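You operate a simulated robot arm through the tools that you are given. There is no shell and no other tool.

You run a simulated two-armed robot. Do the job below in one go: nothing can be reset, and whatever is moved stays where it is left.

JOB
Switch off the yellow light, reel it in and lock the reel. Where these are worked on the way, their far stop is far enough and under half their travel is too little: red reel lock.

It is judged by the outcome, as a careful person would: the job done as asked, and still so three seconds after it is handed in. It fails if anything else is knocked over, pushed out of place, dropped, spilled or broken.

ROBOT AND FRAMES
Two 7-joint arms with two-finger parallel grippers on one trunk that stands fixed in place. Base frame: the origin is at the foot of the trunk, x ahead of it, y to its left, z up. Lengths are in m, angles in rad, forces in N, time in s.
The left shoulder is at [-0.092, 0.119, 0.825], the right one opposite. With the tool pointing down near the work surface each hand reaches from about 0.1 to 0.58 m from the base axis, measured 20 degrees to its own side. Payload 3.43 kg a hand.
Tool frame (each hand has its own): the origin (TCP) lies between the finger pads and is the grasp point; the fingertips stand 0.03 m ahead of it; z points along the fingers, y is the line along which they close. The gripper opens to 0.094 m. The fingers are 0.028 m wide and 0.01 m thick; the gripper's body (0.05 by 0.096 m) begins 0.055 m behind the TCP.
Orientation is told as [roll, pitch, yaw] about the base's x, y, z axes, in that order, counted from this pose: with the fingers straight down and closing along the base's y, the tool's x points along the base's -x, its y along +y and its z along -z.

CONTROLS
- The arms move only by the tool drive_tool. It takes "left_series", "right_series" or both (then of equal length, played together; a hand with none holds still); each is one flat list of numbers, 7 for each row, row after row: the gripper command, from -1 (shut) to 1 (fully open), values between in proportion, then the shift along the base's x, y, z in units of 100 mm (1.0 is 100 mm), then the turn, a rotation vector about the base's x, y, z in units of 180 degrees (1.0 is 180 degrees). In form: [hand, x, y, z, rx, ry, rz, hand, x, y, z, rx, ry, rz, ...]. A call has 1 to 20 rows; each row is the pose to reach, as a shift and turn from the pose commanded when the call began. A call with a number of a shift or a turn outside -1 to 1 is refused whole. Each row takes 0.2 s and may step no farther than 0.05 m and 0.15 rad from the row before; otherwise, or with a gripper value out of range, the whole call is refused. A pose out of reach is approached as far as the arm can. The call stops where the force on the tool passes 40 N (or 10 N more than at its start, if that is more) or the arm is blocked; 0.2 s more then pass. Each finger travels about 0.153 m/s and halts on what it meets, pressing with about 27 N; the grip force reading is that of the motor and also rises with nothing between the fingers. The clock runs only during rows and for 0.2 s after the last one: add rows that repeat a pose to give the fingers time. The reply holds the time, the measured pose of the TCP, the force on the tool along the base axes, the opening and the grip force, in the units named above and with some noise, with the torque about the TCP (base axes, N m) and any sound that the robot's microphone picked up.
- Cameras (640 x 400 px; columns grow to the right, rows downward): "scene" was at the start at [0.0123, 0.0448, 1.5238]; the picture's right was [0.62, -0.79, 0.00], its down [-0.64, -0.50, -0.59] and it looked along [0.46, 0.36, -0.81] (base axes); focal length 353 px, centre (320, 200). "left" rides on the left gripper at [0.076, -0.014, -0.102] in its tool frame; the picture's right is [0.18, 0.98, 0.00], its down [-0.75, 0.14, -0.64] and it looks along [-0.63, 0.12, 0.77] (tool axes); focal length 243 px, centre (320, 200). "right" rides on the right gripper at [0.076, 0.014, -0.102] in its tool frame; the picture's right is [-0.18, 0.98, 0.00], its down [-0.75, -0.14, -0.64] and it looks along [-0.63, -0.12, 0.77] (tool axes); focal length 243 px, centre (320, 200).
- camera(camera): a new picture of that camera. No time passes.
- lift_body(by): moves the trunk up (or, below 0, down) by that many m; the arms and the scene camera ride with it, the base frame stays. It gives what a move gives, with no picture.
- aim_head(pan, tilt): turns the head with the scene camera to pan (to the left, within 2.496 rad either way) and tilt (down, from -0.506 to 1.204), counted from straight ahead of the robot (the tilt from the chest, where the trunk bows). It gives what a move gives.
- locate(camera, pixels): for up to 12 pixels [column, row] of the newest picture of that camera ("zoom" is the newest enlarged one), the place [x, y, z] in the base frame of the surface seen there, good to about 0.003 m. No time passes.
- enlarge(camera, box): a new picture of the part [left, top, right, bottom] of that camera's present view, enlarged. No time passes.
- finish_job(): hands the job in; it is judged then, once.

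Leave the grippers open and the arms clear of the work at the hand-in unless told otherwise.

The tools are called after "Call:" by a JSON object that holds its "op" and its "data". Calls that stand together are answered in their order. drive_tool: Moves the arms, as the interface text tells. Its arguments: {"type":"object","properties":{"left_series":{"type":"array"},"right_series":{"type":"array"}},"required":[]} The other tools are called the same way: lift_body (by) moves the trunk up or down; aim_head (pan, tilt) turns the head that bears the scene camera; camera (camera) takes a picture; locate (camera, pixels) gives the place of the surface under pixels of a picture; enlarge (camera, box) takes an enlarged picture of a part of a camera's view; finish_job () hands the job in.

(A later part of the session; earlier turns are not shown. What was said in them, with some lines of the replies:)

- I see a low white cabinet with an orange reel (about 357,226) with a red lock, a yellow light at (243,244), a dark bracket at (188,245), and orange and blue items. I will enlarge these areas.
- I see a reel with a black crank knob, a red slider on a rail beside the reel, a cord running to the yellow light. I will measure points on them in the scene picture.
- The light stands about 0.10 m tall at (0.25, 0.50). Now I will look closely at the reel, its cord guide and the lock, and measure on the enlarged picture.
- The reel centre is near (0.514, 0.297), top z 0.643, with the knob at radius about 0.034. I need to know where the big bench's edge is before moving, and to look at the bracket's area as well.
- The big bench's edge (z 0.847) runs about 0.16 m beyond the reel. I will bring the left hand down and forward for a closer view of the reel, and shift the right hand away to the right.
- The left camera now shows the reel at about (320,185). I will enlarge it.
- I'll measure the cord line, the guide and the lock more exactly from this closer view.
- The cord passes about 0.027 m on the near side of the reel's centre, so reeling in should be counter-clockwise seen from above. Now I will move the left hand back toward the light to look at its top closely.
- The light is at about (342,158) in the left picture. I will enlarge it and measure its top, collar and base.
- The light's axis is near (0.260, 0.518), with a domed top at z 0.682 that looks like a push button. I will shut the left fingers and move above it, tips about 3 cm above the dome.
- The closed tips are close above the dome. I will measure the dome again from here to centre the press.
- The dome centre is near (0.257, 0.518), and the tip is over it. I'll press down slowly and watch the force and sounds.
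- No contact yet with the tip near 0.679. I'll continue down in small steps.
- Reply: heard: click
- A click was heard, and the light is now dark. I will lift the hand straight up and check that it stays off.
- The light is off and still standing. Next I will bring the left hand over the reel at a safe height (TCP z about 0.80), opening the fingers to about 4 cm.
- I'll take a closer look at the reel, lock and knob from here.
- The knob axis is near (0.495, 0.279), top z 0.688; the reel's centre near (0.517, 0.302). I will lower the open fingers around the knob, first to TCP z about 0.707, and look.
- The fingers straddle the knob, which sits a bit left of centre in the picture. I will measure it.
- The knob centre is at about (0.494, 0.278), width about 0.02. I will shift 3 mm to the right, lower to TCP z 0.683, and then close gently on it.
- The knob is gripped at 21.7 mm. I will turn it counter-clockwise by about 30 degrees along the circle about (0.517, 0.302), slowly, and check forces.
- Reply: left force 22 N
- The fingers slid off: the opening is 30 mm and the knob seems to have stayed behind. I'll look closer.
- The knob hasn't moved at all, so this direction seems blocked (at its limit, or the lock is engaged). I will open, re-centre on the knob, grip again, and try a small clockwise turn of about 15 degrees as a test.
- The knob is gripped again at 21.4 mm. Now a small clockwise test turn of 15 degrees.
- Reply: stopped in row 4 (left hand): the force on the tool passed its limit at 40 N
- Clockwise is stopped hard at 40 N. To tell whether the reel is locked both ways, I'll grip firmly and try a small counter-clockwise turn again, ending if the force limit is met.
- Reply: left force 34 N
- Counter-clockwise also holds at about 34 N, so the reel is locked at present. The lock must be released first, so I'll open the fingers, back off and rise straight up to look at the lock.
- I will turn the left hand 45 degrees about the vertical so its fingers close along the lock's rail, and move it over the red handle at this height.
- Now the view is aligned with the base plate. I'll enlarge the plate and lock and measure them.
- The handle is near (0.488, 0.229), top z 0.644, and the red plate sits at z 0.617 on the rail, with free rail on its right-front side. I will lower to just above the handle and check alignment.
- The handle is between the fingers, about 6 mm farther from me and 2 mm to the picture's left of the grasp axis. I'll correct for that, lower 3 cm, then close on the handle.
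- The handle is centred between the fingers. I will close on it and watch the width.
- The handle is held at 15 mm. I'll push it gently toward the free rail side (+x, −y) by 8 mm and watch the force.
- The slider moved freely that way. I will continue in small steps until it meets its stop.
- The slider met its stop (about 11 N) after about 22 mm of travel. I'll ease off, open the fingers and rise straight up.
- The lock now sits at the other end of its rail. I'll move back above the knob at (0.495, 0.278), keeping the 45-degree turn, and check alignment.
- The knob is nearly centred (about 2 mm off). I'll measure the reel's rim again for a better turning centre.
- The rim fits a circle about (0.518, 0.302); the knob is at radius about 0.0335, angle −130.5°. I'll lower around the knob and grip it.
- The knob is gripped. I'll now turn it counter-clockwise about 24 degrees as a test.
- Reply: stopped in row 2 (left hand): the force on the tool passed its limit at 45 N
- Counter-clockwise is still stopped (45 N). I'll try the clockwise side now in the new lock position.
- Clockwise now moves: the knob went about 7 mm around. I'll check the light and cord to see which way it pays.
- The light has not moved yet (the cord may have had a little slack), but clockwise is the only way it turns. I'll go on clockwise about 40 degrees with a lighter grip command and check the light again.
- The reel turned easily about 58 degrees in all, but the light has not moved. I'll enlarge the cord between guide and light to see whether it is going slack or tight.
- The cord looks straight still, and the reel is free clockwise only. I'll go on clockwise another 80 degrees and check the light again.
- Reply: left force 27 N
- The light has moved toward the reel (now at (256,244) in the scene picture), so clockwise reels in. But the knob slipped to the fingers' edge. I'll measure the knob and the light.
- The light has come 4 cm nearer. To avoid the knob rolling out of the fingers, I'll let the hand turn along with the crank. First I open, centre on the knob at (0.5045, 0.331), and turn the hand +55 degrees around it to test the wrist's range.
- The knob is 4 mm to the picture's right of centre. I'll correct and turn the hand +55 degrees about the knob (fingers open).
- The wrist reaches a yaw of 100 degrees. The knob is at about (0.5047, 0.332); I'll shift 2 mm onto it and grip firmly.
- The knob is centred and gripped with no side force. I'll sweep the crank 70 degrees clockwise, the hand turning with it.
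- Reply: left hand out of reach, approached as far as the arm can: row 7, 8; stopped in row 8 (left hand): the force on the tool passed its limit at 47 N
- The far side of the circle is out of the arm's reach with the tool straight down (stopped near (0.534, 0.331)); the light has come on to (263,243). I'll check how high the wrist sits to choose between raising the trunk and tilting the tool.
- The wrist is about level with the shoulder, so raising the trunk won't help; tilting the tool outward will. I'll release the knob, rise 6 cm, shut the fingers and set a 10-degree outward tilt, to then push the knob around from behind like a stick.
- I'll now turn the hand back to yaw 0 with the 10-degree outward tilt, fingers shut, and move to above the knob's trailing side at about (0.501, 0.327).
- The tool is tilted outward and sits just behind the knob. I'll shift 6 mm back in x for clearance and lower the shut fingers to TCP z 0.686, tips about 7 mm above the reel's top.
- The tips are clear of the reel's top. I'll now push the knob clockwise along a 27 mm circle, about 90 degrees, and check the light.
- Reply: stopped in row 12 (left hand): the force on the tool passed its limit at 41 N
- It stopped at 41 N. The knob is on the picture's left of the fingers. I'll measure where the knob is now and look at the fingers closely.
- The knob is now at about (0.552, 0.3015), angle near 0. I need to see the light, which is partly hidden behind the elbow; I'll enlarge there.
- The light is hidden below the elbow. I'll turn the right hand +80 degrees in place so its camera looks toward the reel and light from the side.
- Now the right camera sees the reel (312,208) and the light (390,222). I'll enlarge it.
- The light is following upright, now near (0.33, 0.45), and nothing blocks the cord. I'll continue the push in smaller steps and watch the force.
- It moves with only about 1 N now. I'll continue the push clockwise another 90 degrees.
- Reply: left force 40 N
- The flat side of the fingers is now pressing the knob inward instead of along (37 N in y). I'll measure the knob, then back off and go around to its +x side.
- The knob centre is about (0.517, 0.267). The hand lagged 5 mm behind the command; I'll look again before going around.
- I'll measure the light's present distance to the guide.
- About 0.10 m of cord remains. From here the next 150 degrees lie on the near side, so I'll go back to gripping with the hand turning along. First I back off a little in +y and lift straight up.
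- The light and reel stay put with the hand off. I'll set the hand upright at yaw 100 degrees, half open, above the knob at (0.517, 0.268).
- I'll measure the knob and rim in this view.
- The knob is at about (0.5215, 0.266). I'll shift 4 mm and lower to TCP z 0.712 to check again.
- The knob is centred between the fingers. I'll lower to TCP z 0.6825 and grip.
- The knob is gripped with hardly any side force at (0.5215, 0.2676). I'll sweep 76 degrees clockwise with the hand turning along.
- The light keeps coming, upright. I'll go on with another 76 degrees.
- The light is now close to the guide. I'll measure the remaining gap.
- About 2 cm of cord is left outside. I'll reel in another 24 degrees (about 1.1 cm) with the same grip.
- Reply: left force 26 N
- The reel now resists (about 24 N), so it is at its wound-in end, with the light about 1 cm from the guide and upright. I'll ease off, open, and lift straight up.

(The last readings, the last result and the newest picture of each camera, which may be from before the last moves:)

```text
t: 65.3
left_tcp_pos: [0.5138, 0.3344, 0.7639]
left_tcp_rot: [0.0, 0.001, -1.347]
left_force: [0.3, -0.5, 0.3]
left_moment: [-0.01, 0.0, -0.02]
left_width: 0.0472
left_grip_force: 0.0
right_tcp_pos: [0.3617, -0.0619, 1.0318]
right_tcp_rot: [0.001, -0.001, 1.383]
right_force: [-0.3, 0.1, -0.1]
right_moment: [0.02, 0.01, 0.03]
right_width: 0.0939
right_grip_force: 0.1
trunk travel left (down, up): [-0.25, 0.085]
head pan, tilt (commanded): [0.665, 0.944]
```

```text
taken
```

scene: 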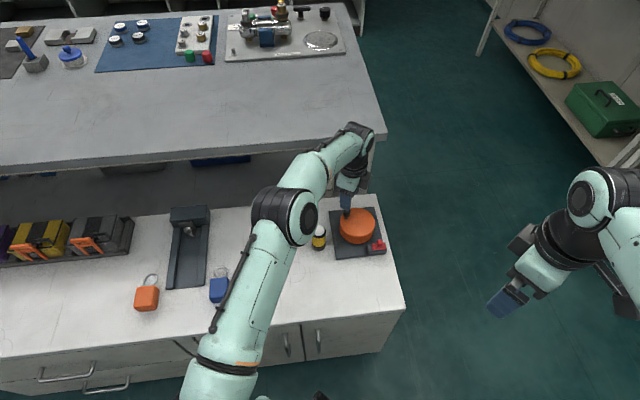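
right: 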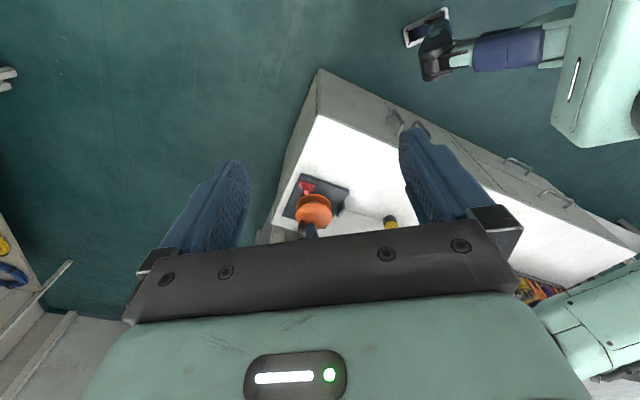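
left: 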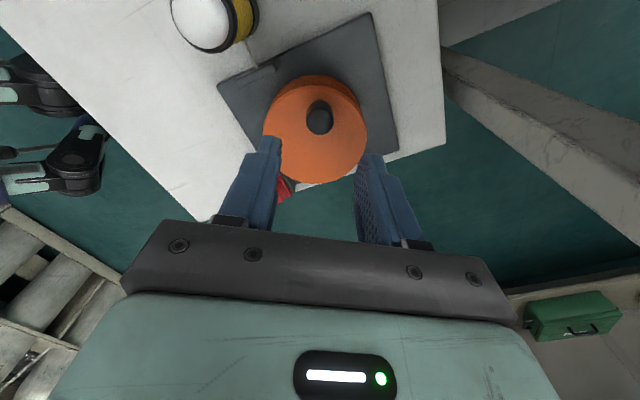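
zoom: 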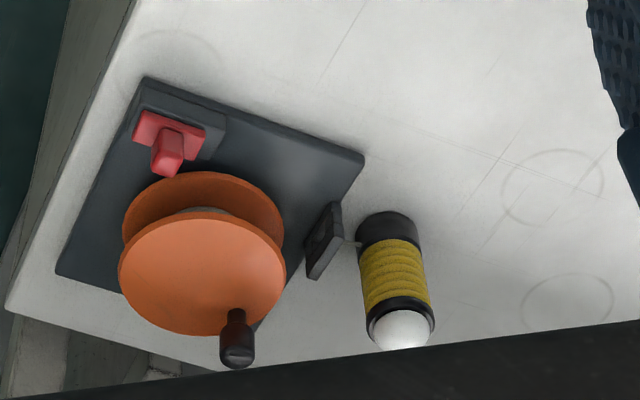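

The light stays at the guide with the hand off, and the knob is free. Now I'll turn the hand back to +45 degrees while moving toward the lock at a safe height.

Call:
{"op": "drive_tool", "data": {"left_series": [-0.15, -0.005, -0.06, 0, 0, 0, 0.0424, -0.15, -0.01, -0.12, 0, 0, 0, 0.0849, -0.15, -0.015, -0.18, 0, 0, 0, 0.1273, -0.15, -0.02, -0.24, 0, 0, 0, 0.1698, -0.15, -0.025, -0.3, 0, 0, 0, 0.2122, -0.15, -0.03, -0.36, 0, 0, 0, 0.2546, -0.15, -0.035, -0.42, 0, 0, 0, 0.2971, -0.15, -0.04, -0.48, 0, 0, 0, 0.3395, -0.15, -0.045, -0.54, 0, 0, 0, 0.382, -0.15, -0.05, -0.6, 0, 0, 0, 0.4244, -0.15, -0.055, -0.66, 0, 0, 0, 0.4668, -0.15, -0.06, -0.72, 0, 0, 0, 0.5093, -0.15, -0.065, -0.78, 0, 0, 0, 0.5517, -0.15, -0.07, -0.84, 0, 0, 0, 0.5942, -0.15, -0.075, -0.9, 0, 0, 0, 0.6366, -0.15, -0.08, -0.96, 0, 0, 0, 0.679]}}

Call:
{"op": "camera", "data": {"camera": "left"}}

```text
t: 68.7
left_tcp_pos: [0.5046, 0.2377, 0.7633]
left_tcp_rot: [0.0, 0.002, 0.79]
left_force: [-0.9, 0.3, 0.2]
left_moment: [0.01, -0.01, -0.01]
left_width: 0.0398
left_grip_force: 0.0
right_tcp_pos: [0.361, -0.0611, 1.0313]
right_tcp_rot: [0.0, -0.001, 1.383]
right_force: [-0.7, 0.7, -0.3]
right_moment: [0.03, 0.0, -0.03]
right_width: 0.094
right_grip_force: 0.1
trunk travel left (down, up): [-0.25, 0.085]
head pan, tilt (commanded): [0.665, 0.944]
```

```text
taken
```

left: 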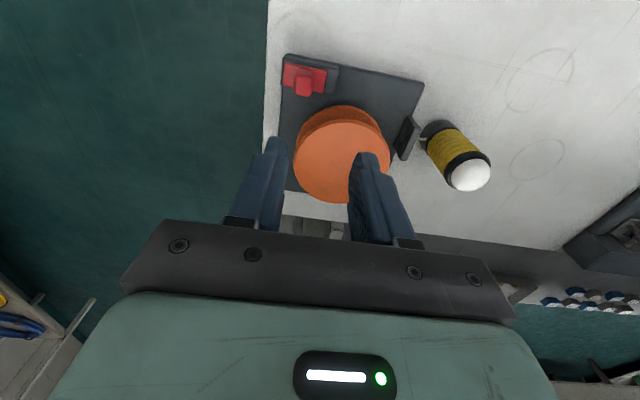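

The light (455,155) stands beside the guide, off. I'll move over the lock's handle at about (0.504, 0.2125) and lower to TCP z 0.688.

Call:
{"op": "drive_tool", "data": {"left_series": [-0.15, 0, -0.13, 0, 0, 0, 0, -0.15, 0, -0.25, -0.1, 0, 0, 0, -0.15, 0, -0.25, -0.4, 0, 0, 0, -0.15, 0, -0.25, -0.65, 0, 0, 0, -0.15, 0, -0.25, -0.75, 0, 0, 0]}}

Call:
{"op": "enlarge", "data": {"camera": "left", "box": [240, 70, 410, 230]}}

```text
t: 69.9
left_tcp_pos: [0.5049, 0.2132, 0.6882]
left_tcp_rot: [0.0, 0.002, 0.785]
left_force: [0.2, 0.1, 0.2]
left_moment: [0.03, -0.03, 0.0]
left_width: 0.0398
left_grip_force: 0.0
right_tcp_pos: [0.3614, -0.0621, 1.0323]
right_tcp_rot: [0.001, 0.0, 1.383]
right_force: [0.8, 0.8, 0.6]
right_moment: [-0.02, -0.02, 0.03]
right_width: 0.094
right_grip_force: 0.1
trunk travel left (down, up): [-0.25, 0.085]
head pan, tilt (commanded): [0.665, 0.944]
```

```text
2.50 times, centred on (325, 150) of left
```

zoom: 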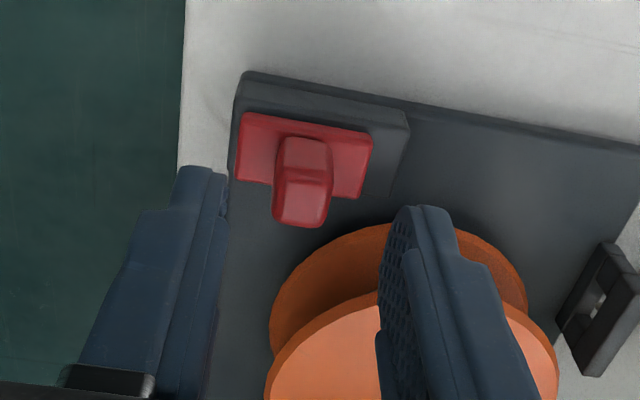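

The handle lies between the fingers. I'll lower to TCP z 0.6555 and close on it.

Call:
{"op": "drive_tool", "data": {"left_series": [-0.15, 0.01, 0.01, -0.12, 0, 0, 0, -0.15, 0.01, 0.01, -0.25, 0, 0, 0, -0.15, 0.01, 0.01, -0.325, 0, 0, 0, -0.15, 0.01, 0.01, -0.325, 0, 0, 0, -0.85, 0.01, 0.01, -0.325, 0, 0, 0, -0.85, 0.01, 0.01, -0.325, 0, 0, 0]}}

Call:
{"op": "enlarge", "data": {"camera": "left", "box": [240, 70, 410, 230]}}

```text
t: 71.3
left_tcp_pos: [0.5067, 0.2157, 0.6543]
left_tcp_rot: [0.002, 0.001, 0.785]
left_force: [-0.1, -0.5, 0.0]
left_moment: [-0.02, 0.03, 0.01]
left_width: 0.015
left_grip_force: 45.2
right_tcp_pos: [0.3629, -0.0608, 1.0316]
right_tcp_rot: [0.001, -0.001, 1.383]
right_force: [0.1, -0.3, -0.6]
right_moment: [-0.03, 0.02, -0.02]
right_width: 0.0942
right_grip_force: 0.2
trunk travel left (down, up): [-0.25, 0.085]
head pan, tilt (commanded): [0.665, 0.944]
```

```text
2.50 times, centred on (325, 150) of left
```

zoom: 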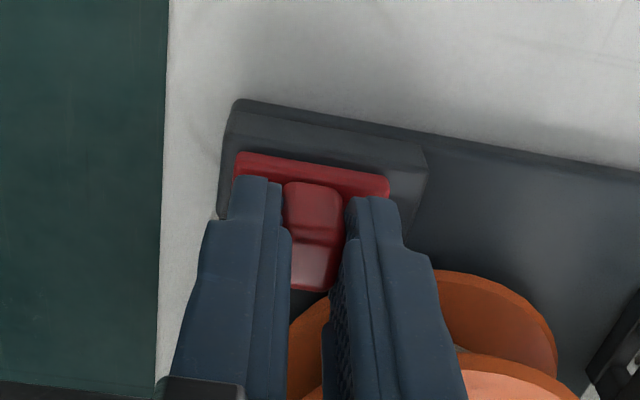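

The handle is held at 15 mm. I'll slide the lock back (−x, +y) in small steps toward its other stop, about 22 mm.

Call:
{"op": "drive_tool", "data": {"left_series": [-0.85, -0.02, 0.02, 0, 0, 0, 0, -0.85, -0.04, 0.04, 0, 0, 0, 0, -0.85, -0.06, 0.06, 0, 0, 0, 0, -0.85, -0.08, 0.08, 0, 0, 0, 0, -0.85, -0.1, 0.1, 0, 0, 0, 0, -0.85, -0.12, 0.12, 0, 0, 0, 0, -0.85, -0.14, 0.14, 0, 0, 0, 0, -0.85, -0.155, 0.155, 0, 0, 0, 0]}}

Call:
{"op": "enlarge", "data": {"camera": "left", "box": [240, 70, 410, 230]}}

```text
t: 73.1
left_tcp_pos: [0.4903, 0.2296, 0.6557]
left_tcp_rot: [0.0, 0.003, 0.785]
left_force: [3.8, -0.8, -12.1]
left_moment: [0.31, -0.45, -0.05]
left_width: 0.0147
left_grip_force: 45.0
right_tcp_pos: [0.3634, -0.0611, 1.0315]
right_tcp_rot: [0.001, -0.001, 1.382]
right_force: [-0.5, -1.1, 0.7]
right_moment: [-0.01, 0.04, -0.03]
right_width: 0.094
right_grip_force: 0.1
trunk travel left (down, up): [-0.25, 0.085]
head pan, tilt (commanded): [0.665, 0.944]
```

```text
2.50 times, centred on (325, 150) of left
```

zoom: 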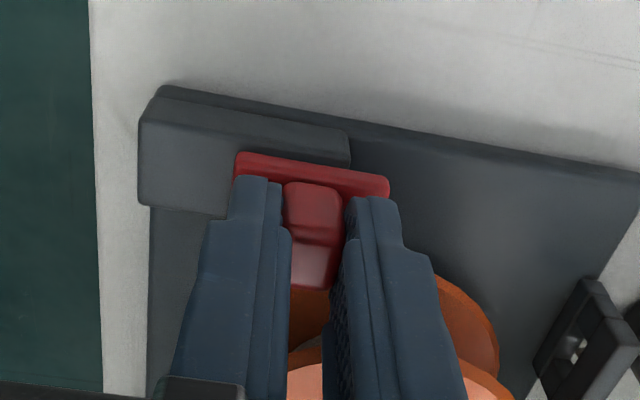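

The lock is back to where it was at first. I'll push a little farther to be sure that it is at its far stop.

Call:
{"op": "drive_tool", "data": {"left_series": [-0.85, -0.01, 0.01, 0, 0, 0, 0, -0.85, -0.02, 0.02, 0, 0, 0, 0, -0.85, -0.03, 0.03, 0, 0, 0, 0, -0.85, -0.04, 0.04, 0, 0, 0, 0]}}

Call:
{"op": "enlarge", "data": {"camera": "left", "box": [240, 70, 410, 230]}}

```text
t: 74.1
left_tcp_pos: [0.49, 0.2305, 0.6542]
left_tcp_rot: [-0.005, 0.003, 0.783]
left_force: [21.6, -15.8, -20.3]
left_moment: [-0.33, -0.24, 0.09]
left_width: 0.0152
left_grip_force: 44.7
right_tcp_pos: [0.365, -0.0609, 1.0304]
right_tcp_rot: [0.004, -0.001, 1.383]
right_force: [-0.4, 0.2, -0.9]
right_moment: [-0.02, 0.01, -0.02]
right_width: 0.0941
right_grip_force: 0.0
trunk travel left (down, up): [-0.25, 0.085]
head pan, tilt (commanded): [0.665, 0.944]
```

```text
2.50 times, centred on (325, 150) of left
```

zoom: 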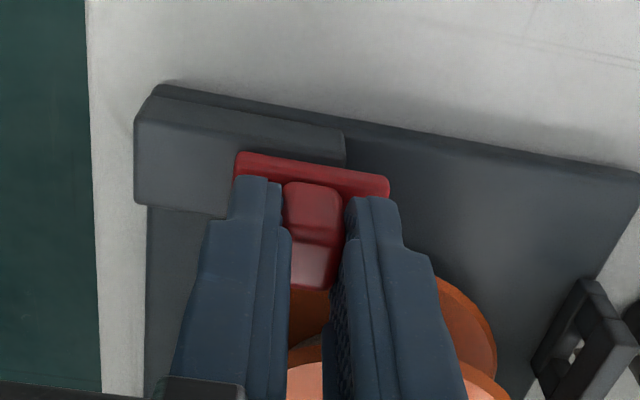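

It is pressed on its stop (27 N). I'll ease off, open the fingers and lift straight up.

Call:
{"op": "drive_tool", "data": {"left_series": [-0.85, 0.03, -0.03, 0, 0, 0, 0, -0.15, 0.03, -0.03, 0, 0, 0, 0, -0.15, 0.03, -0.03, 0, 0, 0, 0, -0.15, 0.03, -0.03, 0.3, 0, 0, 0, -0.15, 0.03, -0.03, 0.6, 0, 0, 0, -0.15, 0.03, -0.03, 0.9, 0, 0, 0]}}

Call:
{"op": "camera", "data": {"camera": "left"}}

Call:
{"op": "enlarge", "data": {"camera": "left", "box": [260, 40, 480, 200]}}

Call:
{"op": "enlarge", "data": {"camera": "right", "box": [270, 160, 410, 240]}}

```text
t: 75.5
left_tcp_pos: [0.4906, 0.2287, 0.7453]
left_tcp_rot: [0.002, 0.001, 0.785]
left_force: [0.9, 0.2, -0.9]
left_moment: [-0.01, 0.0, 0.02]
left_width: 0.0403
left_grip_force: 0.0
right_tcp_pos: [0.3613, -0.0609, 1.0329]
right_tcp_rot: [0.001, 0.0, 1.382]
right_force: [0.4, 0.2, 1.0]
right_moment: [0.04, 0.0, 0.01]
right_width: 0.0939
right_grip_force: 0.1
trunk travel left (down, up): [-0.25, 0.085]
head pan, tilt (commanded): [0.665, 0.944]
```

```text
taken
```

left: 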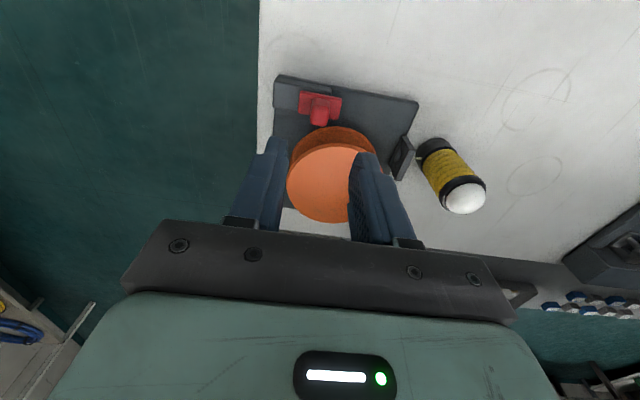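

```text
2.50 times, centred on (370, 120) of left
```

zoom: 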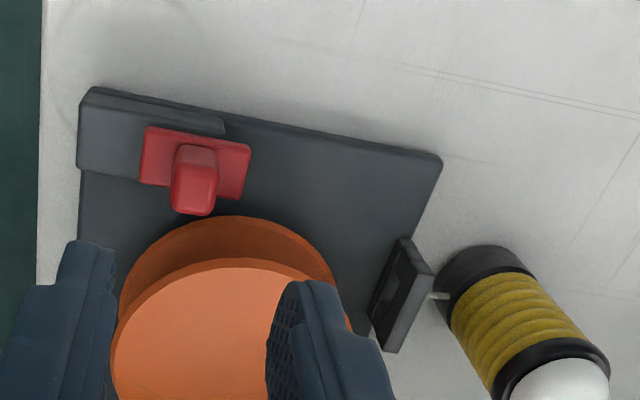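

```text
4.57 times, centred on (340, 200) of right
```

zoom: 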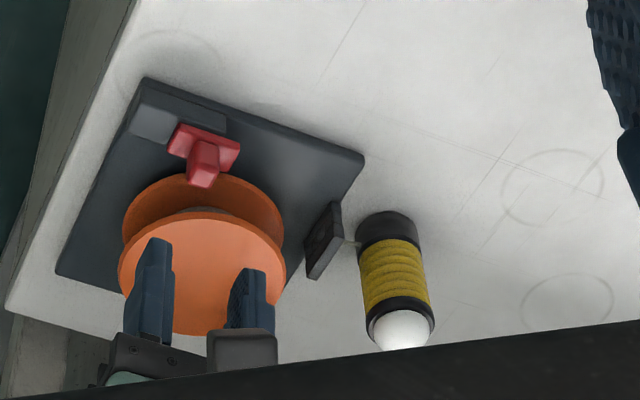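

The lock is at its far stop, the light is off and upright at the guide. I'll now open the left gripper fully and withdraw the arm up and back.

Call:
{"op": "drive_tool", "data": {"left_series": [-0.15, 0, 0, 0.25, 0, 0, 0, 0.5, 0, 0, 0.5, 0, 0, 0, 1, 0, 0, 0.75, 0, 0, 0, 1, 0, 0, 1.0, 0, 0, 0]}}

Call:
{"op": "drive_tool", "data": {"left_series": [1, -0.2, 0.0, 0.2, 0, 0, -0.04, 1, -0.4, 0.0, 0.4, 0, 0, -0.08, 1, -0.6, 0.0, 0.6, 0, 0, -0.12, 1, -0.8, 0.0, 0.8, 0, 0, -0.16, 1, -1.0, 0.0, 1.0, 0, 0, -0.2]}}

Call:
{"op": "camera", "data": {"camera": "scene"}}

Call:
{"op": "camera", "data": {"camera": "right"}}

```text
t: 76.5
left_tcp_pos: [0.4887, 0.2299, 0.8456]
left_tcp_rot: [0.003, 0.002, 0.786]
left_force: [-0.1, 0.0, 0.2]
left_moment: [0.02, -0.02, 0.01]
left_width: 0.0943
left_grip_force: 0.0
right_tcp_pos: [0.361, -0.0605, 1.0322]
right_tcp_rot: [0.0, -0.002, 1.382]
right_force: [-0.2, 0.2, -0.4]
right_moment: [0.01, 0.0, 0.01]
right_width: 0.0941
right_grip_force: 0.1
trunk travel left (down, up): [-0.25, 0.085]
head pan, tilt (commanded): [0.665, 0.944]
```

```text
t: 77.7
left_tcp_pos: [0.3881, 0.2304, 0.9479]
left_tcp_rot: [0.0, 0.001, 0.156]
left_force: [0.2, -0.9, -0.3]
left_moment: [0.04, -0.01, 0.01]
left_width: 0.0939
left_grip_force: 0.1
right_tcp_pos: [0.3615, -0.0616, 1.032]
right_tcp_rot: [-0.001, -0.002, 1.383]
right_force: [-0.7, 0.3, -0.1]
right_moment: [0.01, -0.02, -0.01]
right_width: 0.0939
right_grip_force: 0.0
trunk travel left (down, up): [-0.25, 0.085]
head pan, tilt (commanded): [0.665, 0.944]
```

```text
taken
```

scene: 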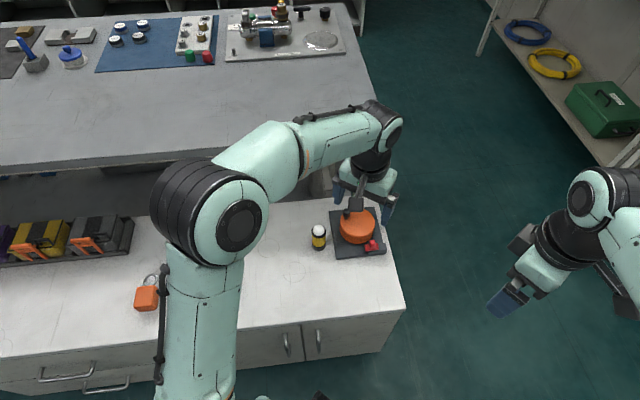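

```text
taken
```

right: 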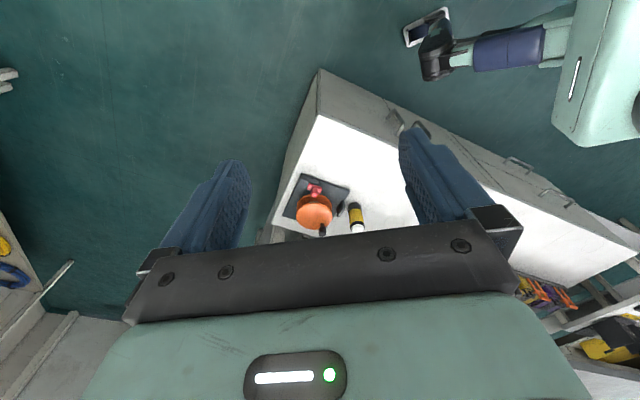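

I'll bring the left hand farther back, near its starting place, and turn the right hand back too, then check everything once more.

Call:
{"op": "drive_tool", "data": {"left_series": [1, -0.12, 0.1, 0.07, 0, 0, -0.005, 1, -0.24, 0.2, 0.14, 0, 0, -0.01, 1, -0.36, 0.3, 0.21, 0, 0, -0.015, 1, -0.48, 0.4, 0.28, 0, 0, -0.02, 1, -0.6, 0.5, 0.35, 0, 0, -0.025, 1, -0.72, 0.6, 0.42, 0, 0, -0.03, 1, -0.84, 0.7, 0.49, 0, 0, -0.035, 1, -0.96, 0.8, 0.56, 0, 0, -0.04, 1, -1.0, 0.9, 0.63, 0, 0, -0.045, 1, -1.0, 1.0, 0.7, 0, 0, -0.05], "right_series": [1, 0, 0, 0, 0, 0, -0.044, 1, 0, 0, 0, 0, 0, -0.088, 1, 0, 0, 0, 0, 0, -0.132, 1, 0, 0, 0, 0, 0, -0.176, 1, 0, 0, 0, 0, 0, -0.22, 1, 0, 0, 0, 0, 0, -0.264, 1, 0, 0, 0, 0, 0, -0.308, 1, 0, 0, 0, 0, 0, -0.352, 1, 0, 0, 0, 0, 0, -0.396, 1, 0, 0, 0, 0, 0, -0.44]}}

Call:
{"op": "camera", "data": {"camera": "scene"}}

Call:
{"op": "enlarge", "data": {"camera": "scene", "box": [300, 190, 400, 270]}}

Call:
{"op": "camera", "data": {"camera": "left"}}

```text
t: 79.9
left_tcp_pos: [0.289, 0.3312, 1.0159]
left_tcp_rot: [0.0, 0.005, -0.001]
left_force: [-0.4, 0.4, 0.5]
left_moment: [0.01, 0.01, -0.03]
left_width: 0.0941
left_grip_force: 0.0
right_tcp_pos: [0.3605, -0.062, 1.0311]
right_tcp_rot: [0.0, -0.003, -0.001]
right_force: [0.1, 0.7, -0.1]
right_moment: [0.01, -0.02, 0.01]
right_width: 0.0939
right_grip_force: 0.1
trunk travel left (down, up): [-0.25, 0.085]
head pan, tilt (commanded): [0.665, 0.944]
```

```text
taken
```

scene: 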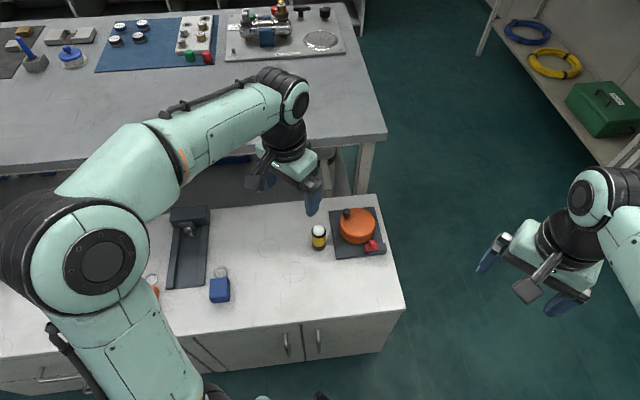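

```text
5.00 times, centred on (350, 230) of scene
```

zoom: 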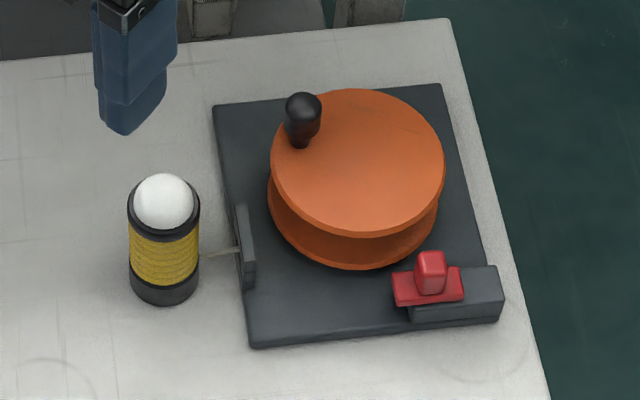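

```text
taken
```

left: 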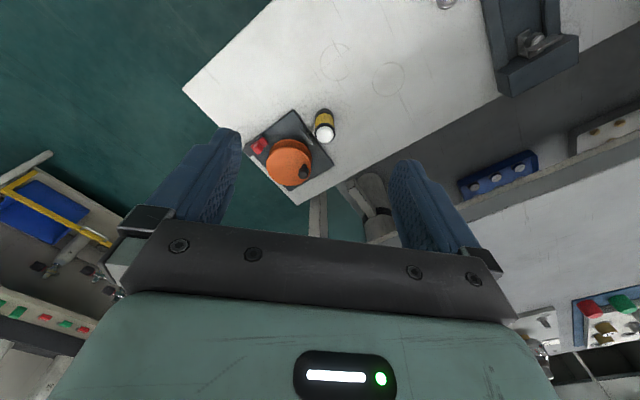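

The light is off, upright and wound in to the reel's end by the guide. The red lock is back at its far stop, where it held the reel at the start. Nothing else has been moved, and both grippers are open and clear of the work, so I'm handing in the job.

Call:
{"op": "finish_job", "data": {}}

```text
The job is handed in.
```

The yellow light is switched off and reeled in, and the red reel lock is set. I've handed the job in.

- **Light:** one press on its domed top clicked and turned it off. It stayed upright while being reeled in and now stands about 2 cm from the cord guide. The reel hit a hard stop there, so I take it as fully wound in.
- **Lock:** the reel was already locked when I started, so I slid the lock open, cranked the reel clockwise, then slid the lock back to its far stop. That is the position where the reel had been firmly held. I did not try turning the reel again afterwards to confirm it holds.
- **Surroundings:** I saw nothing else knocked over or moved. Both grippers are open and the arms are clear of the work.
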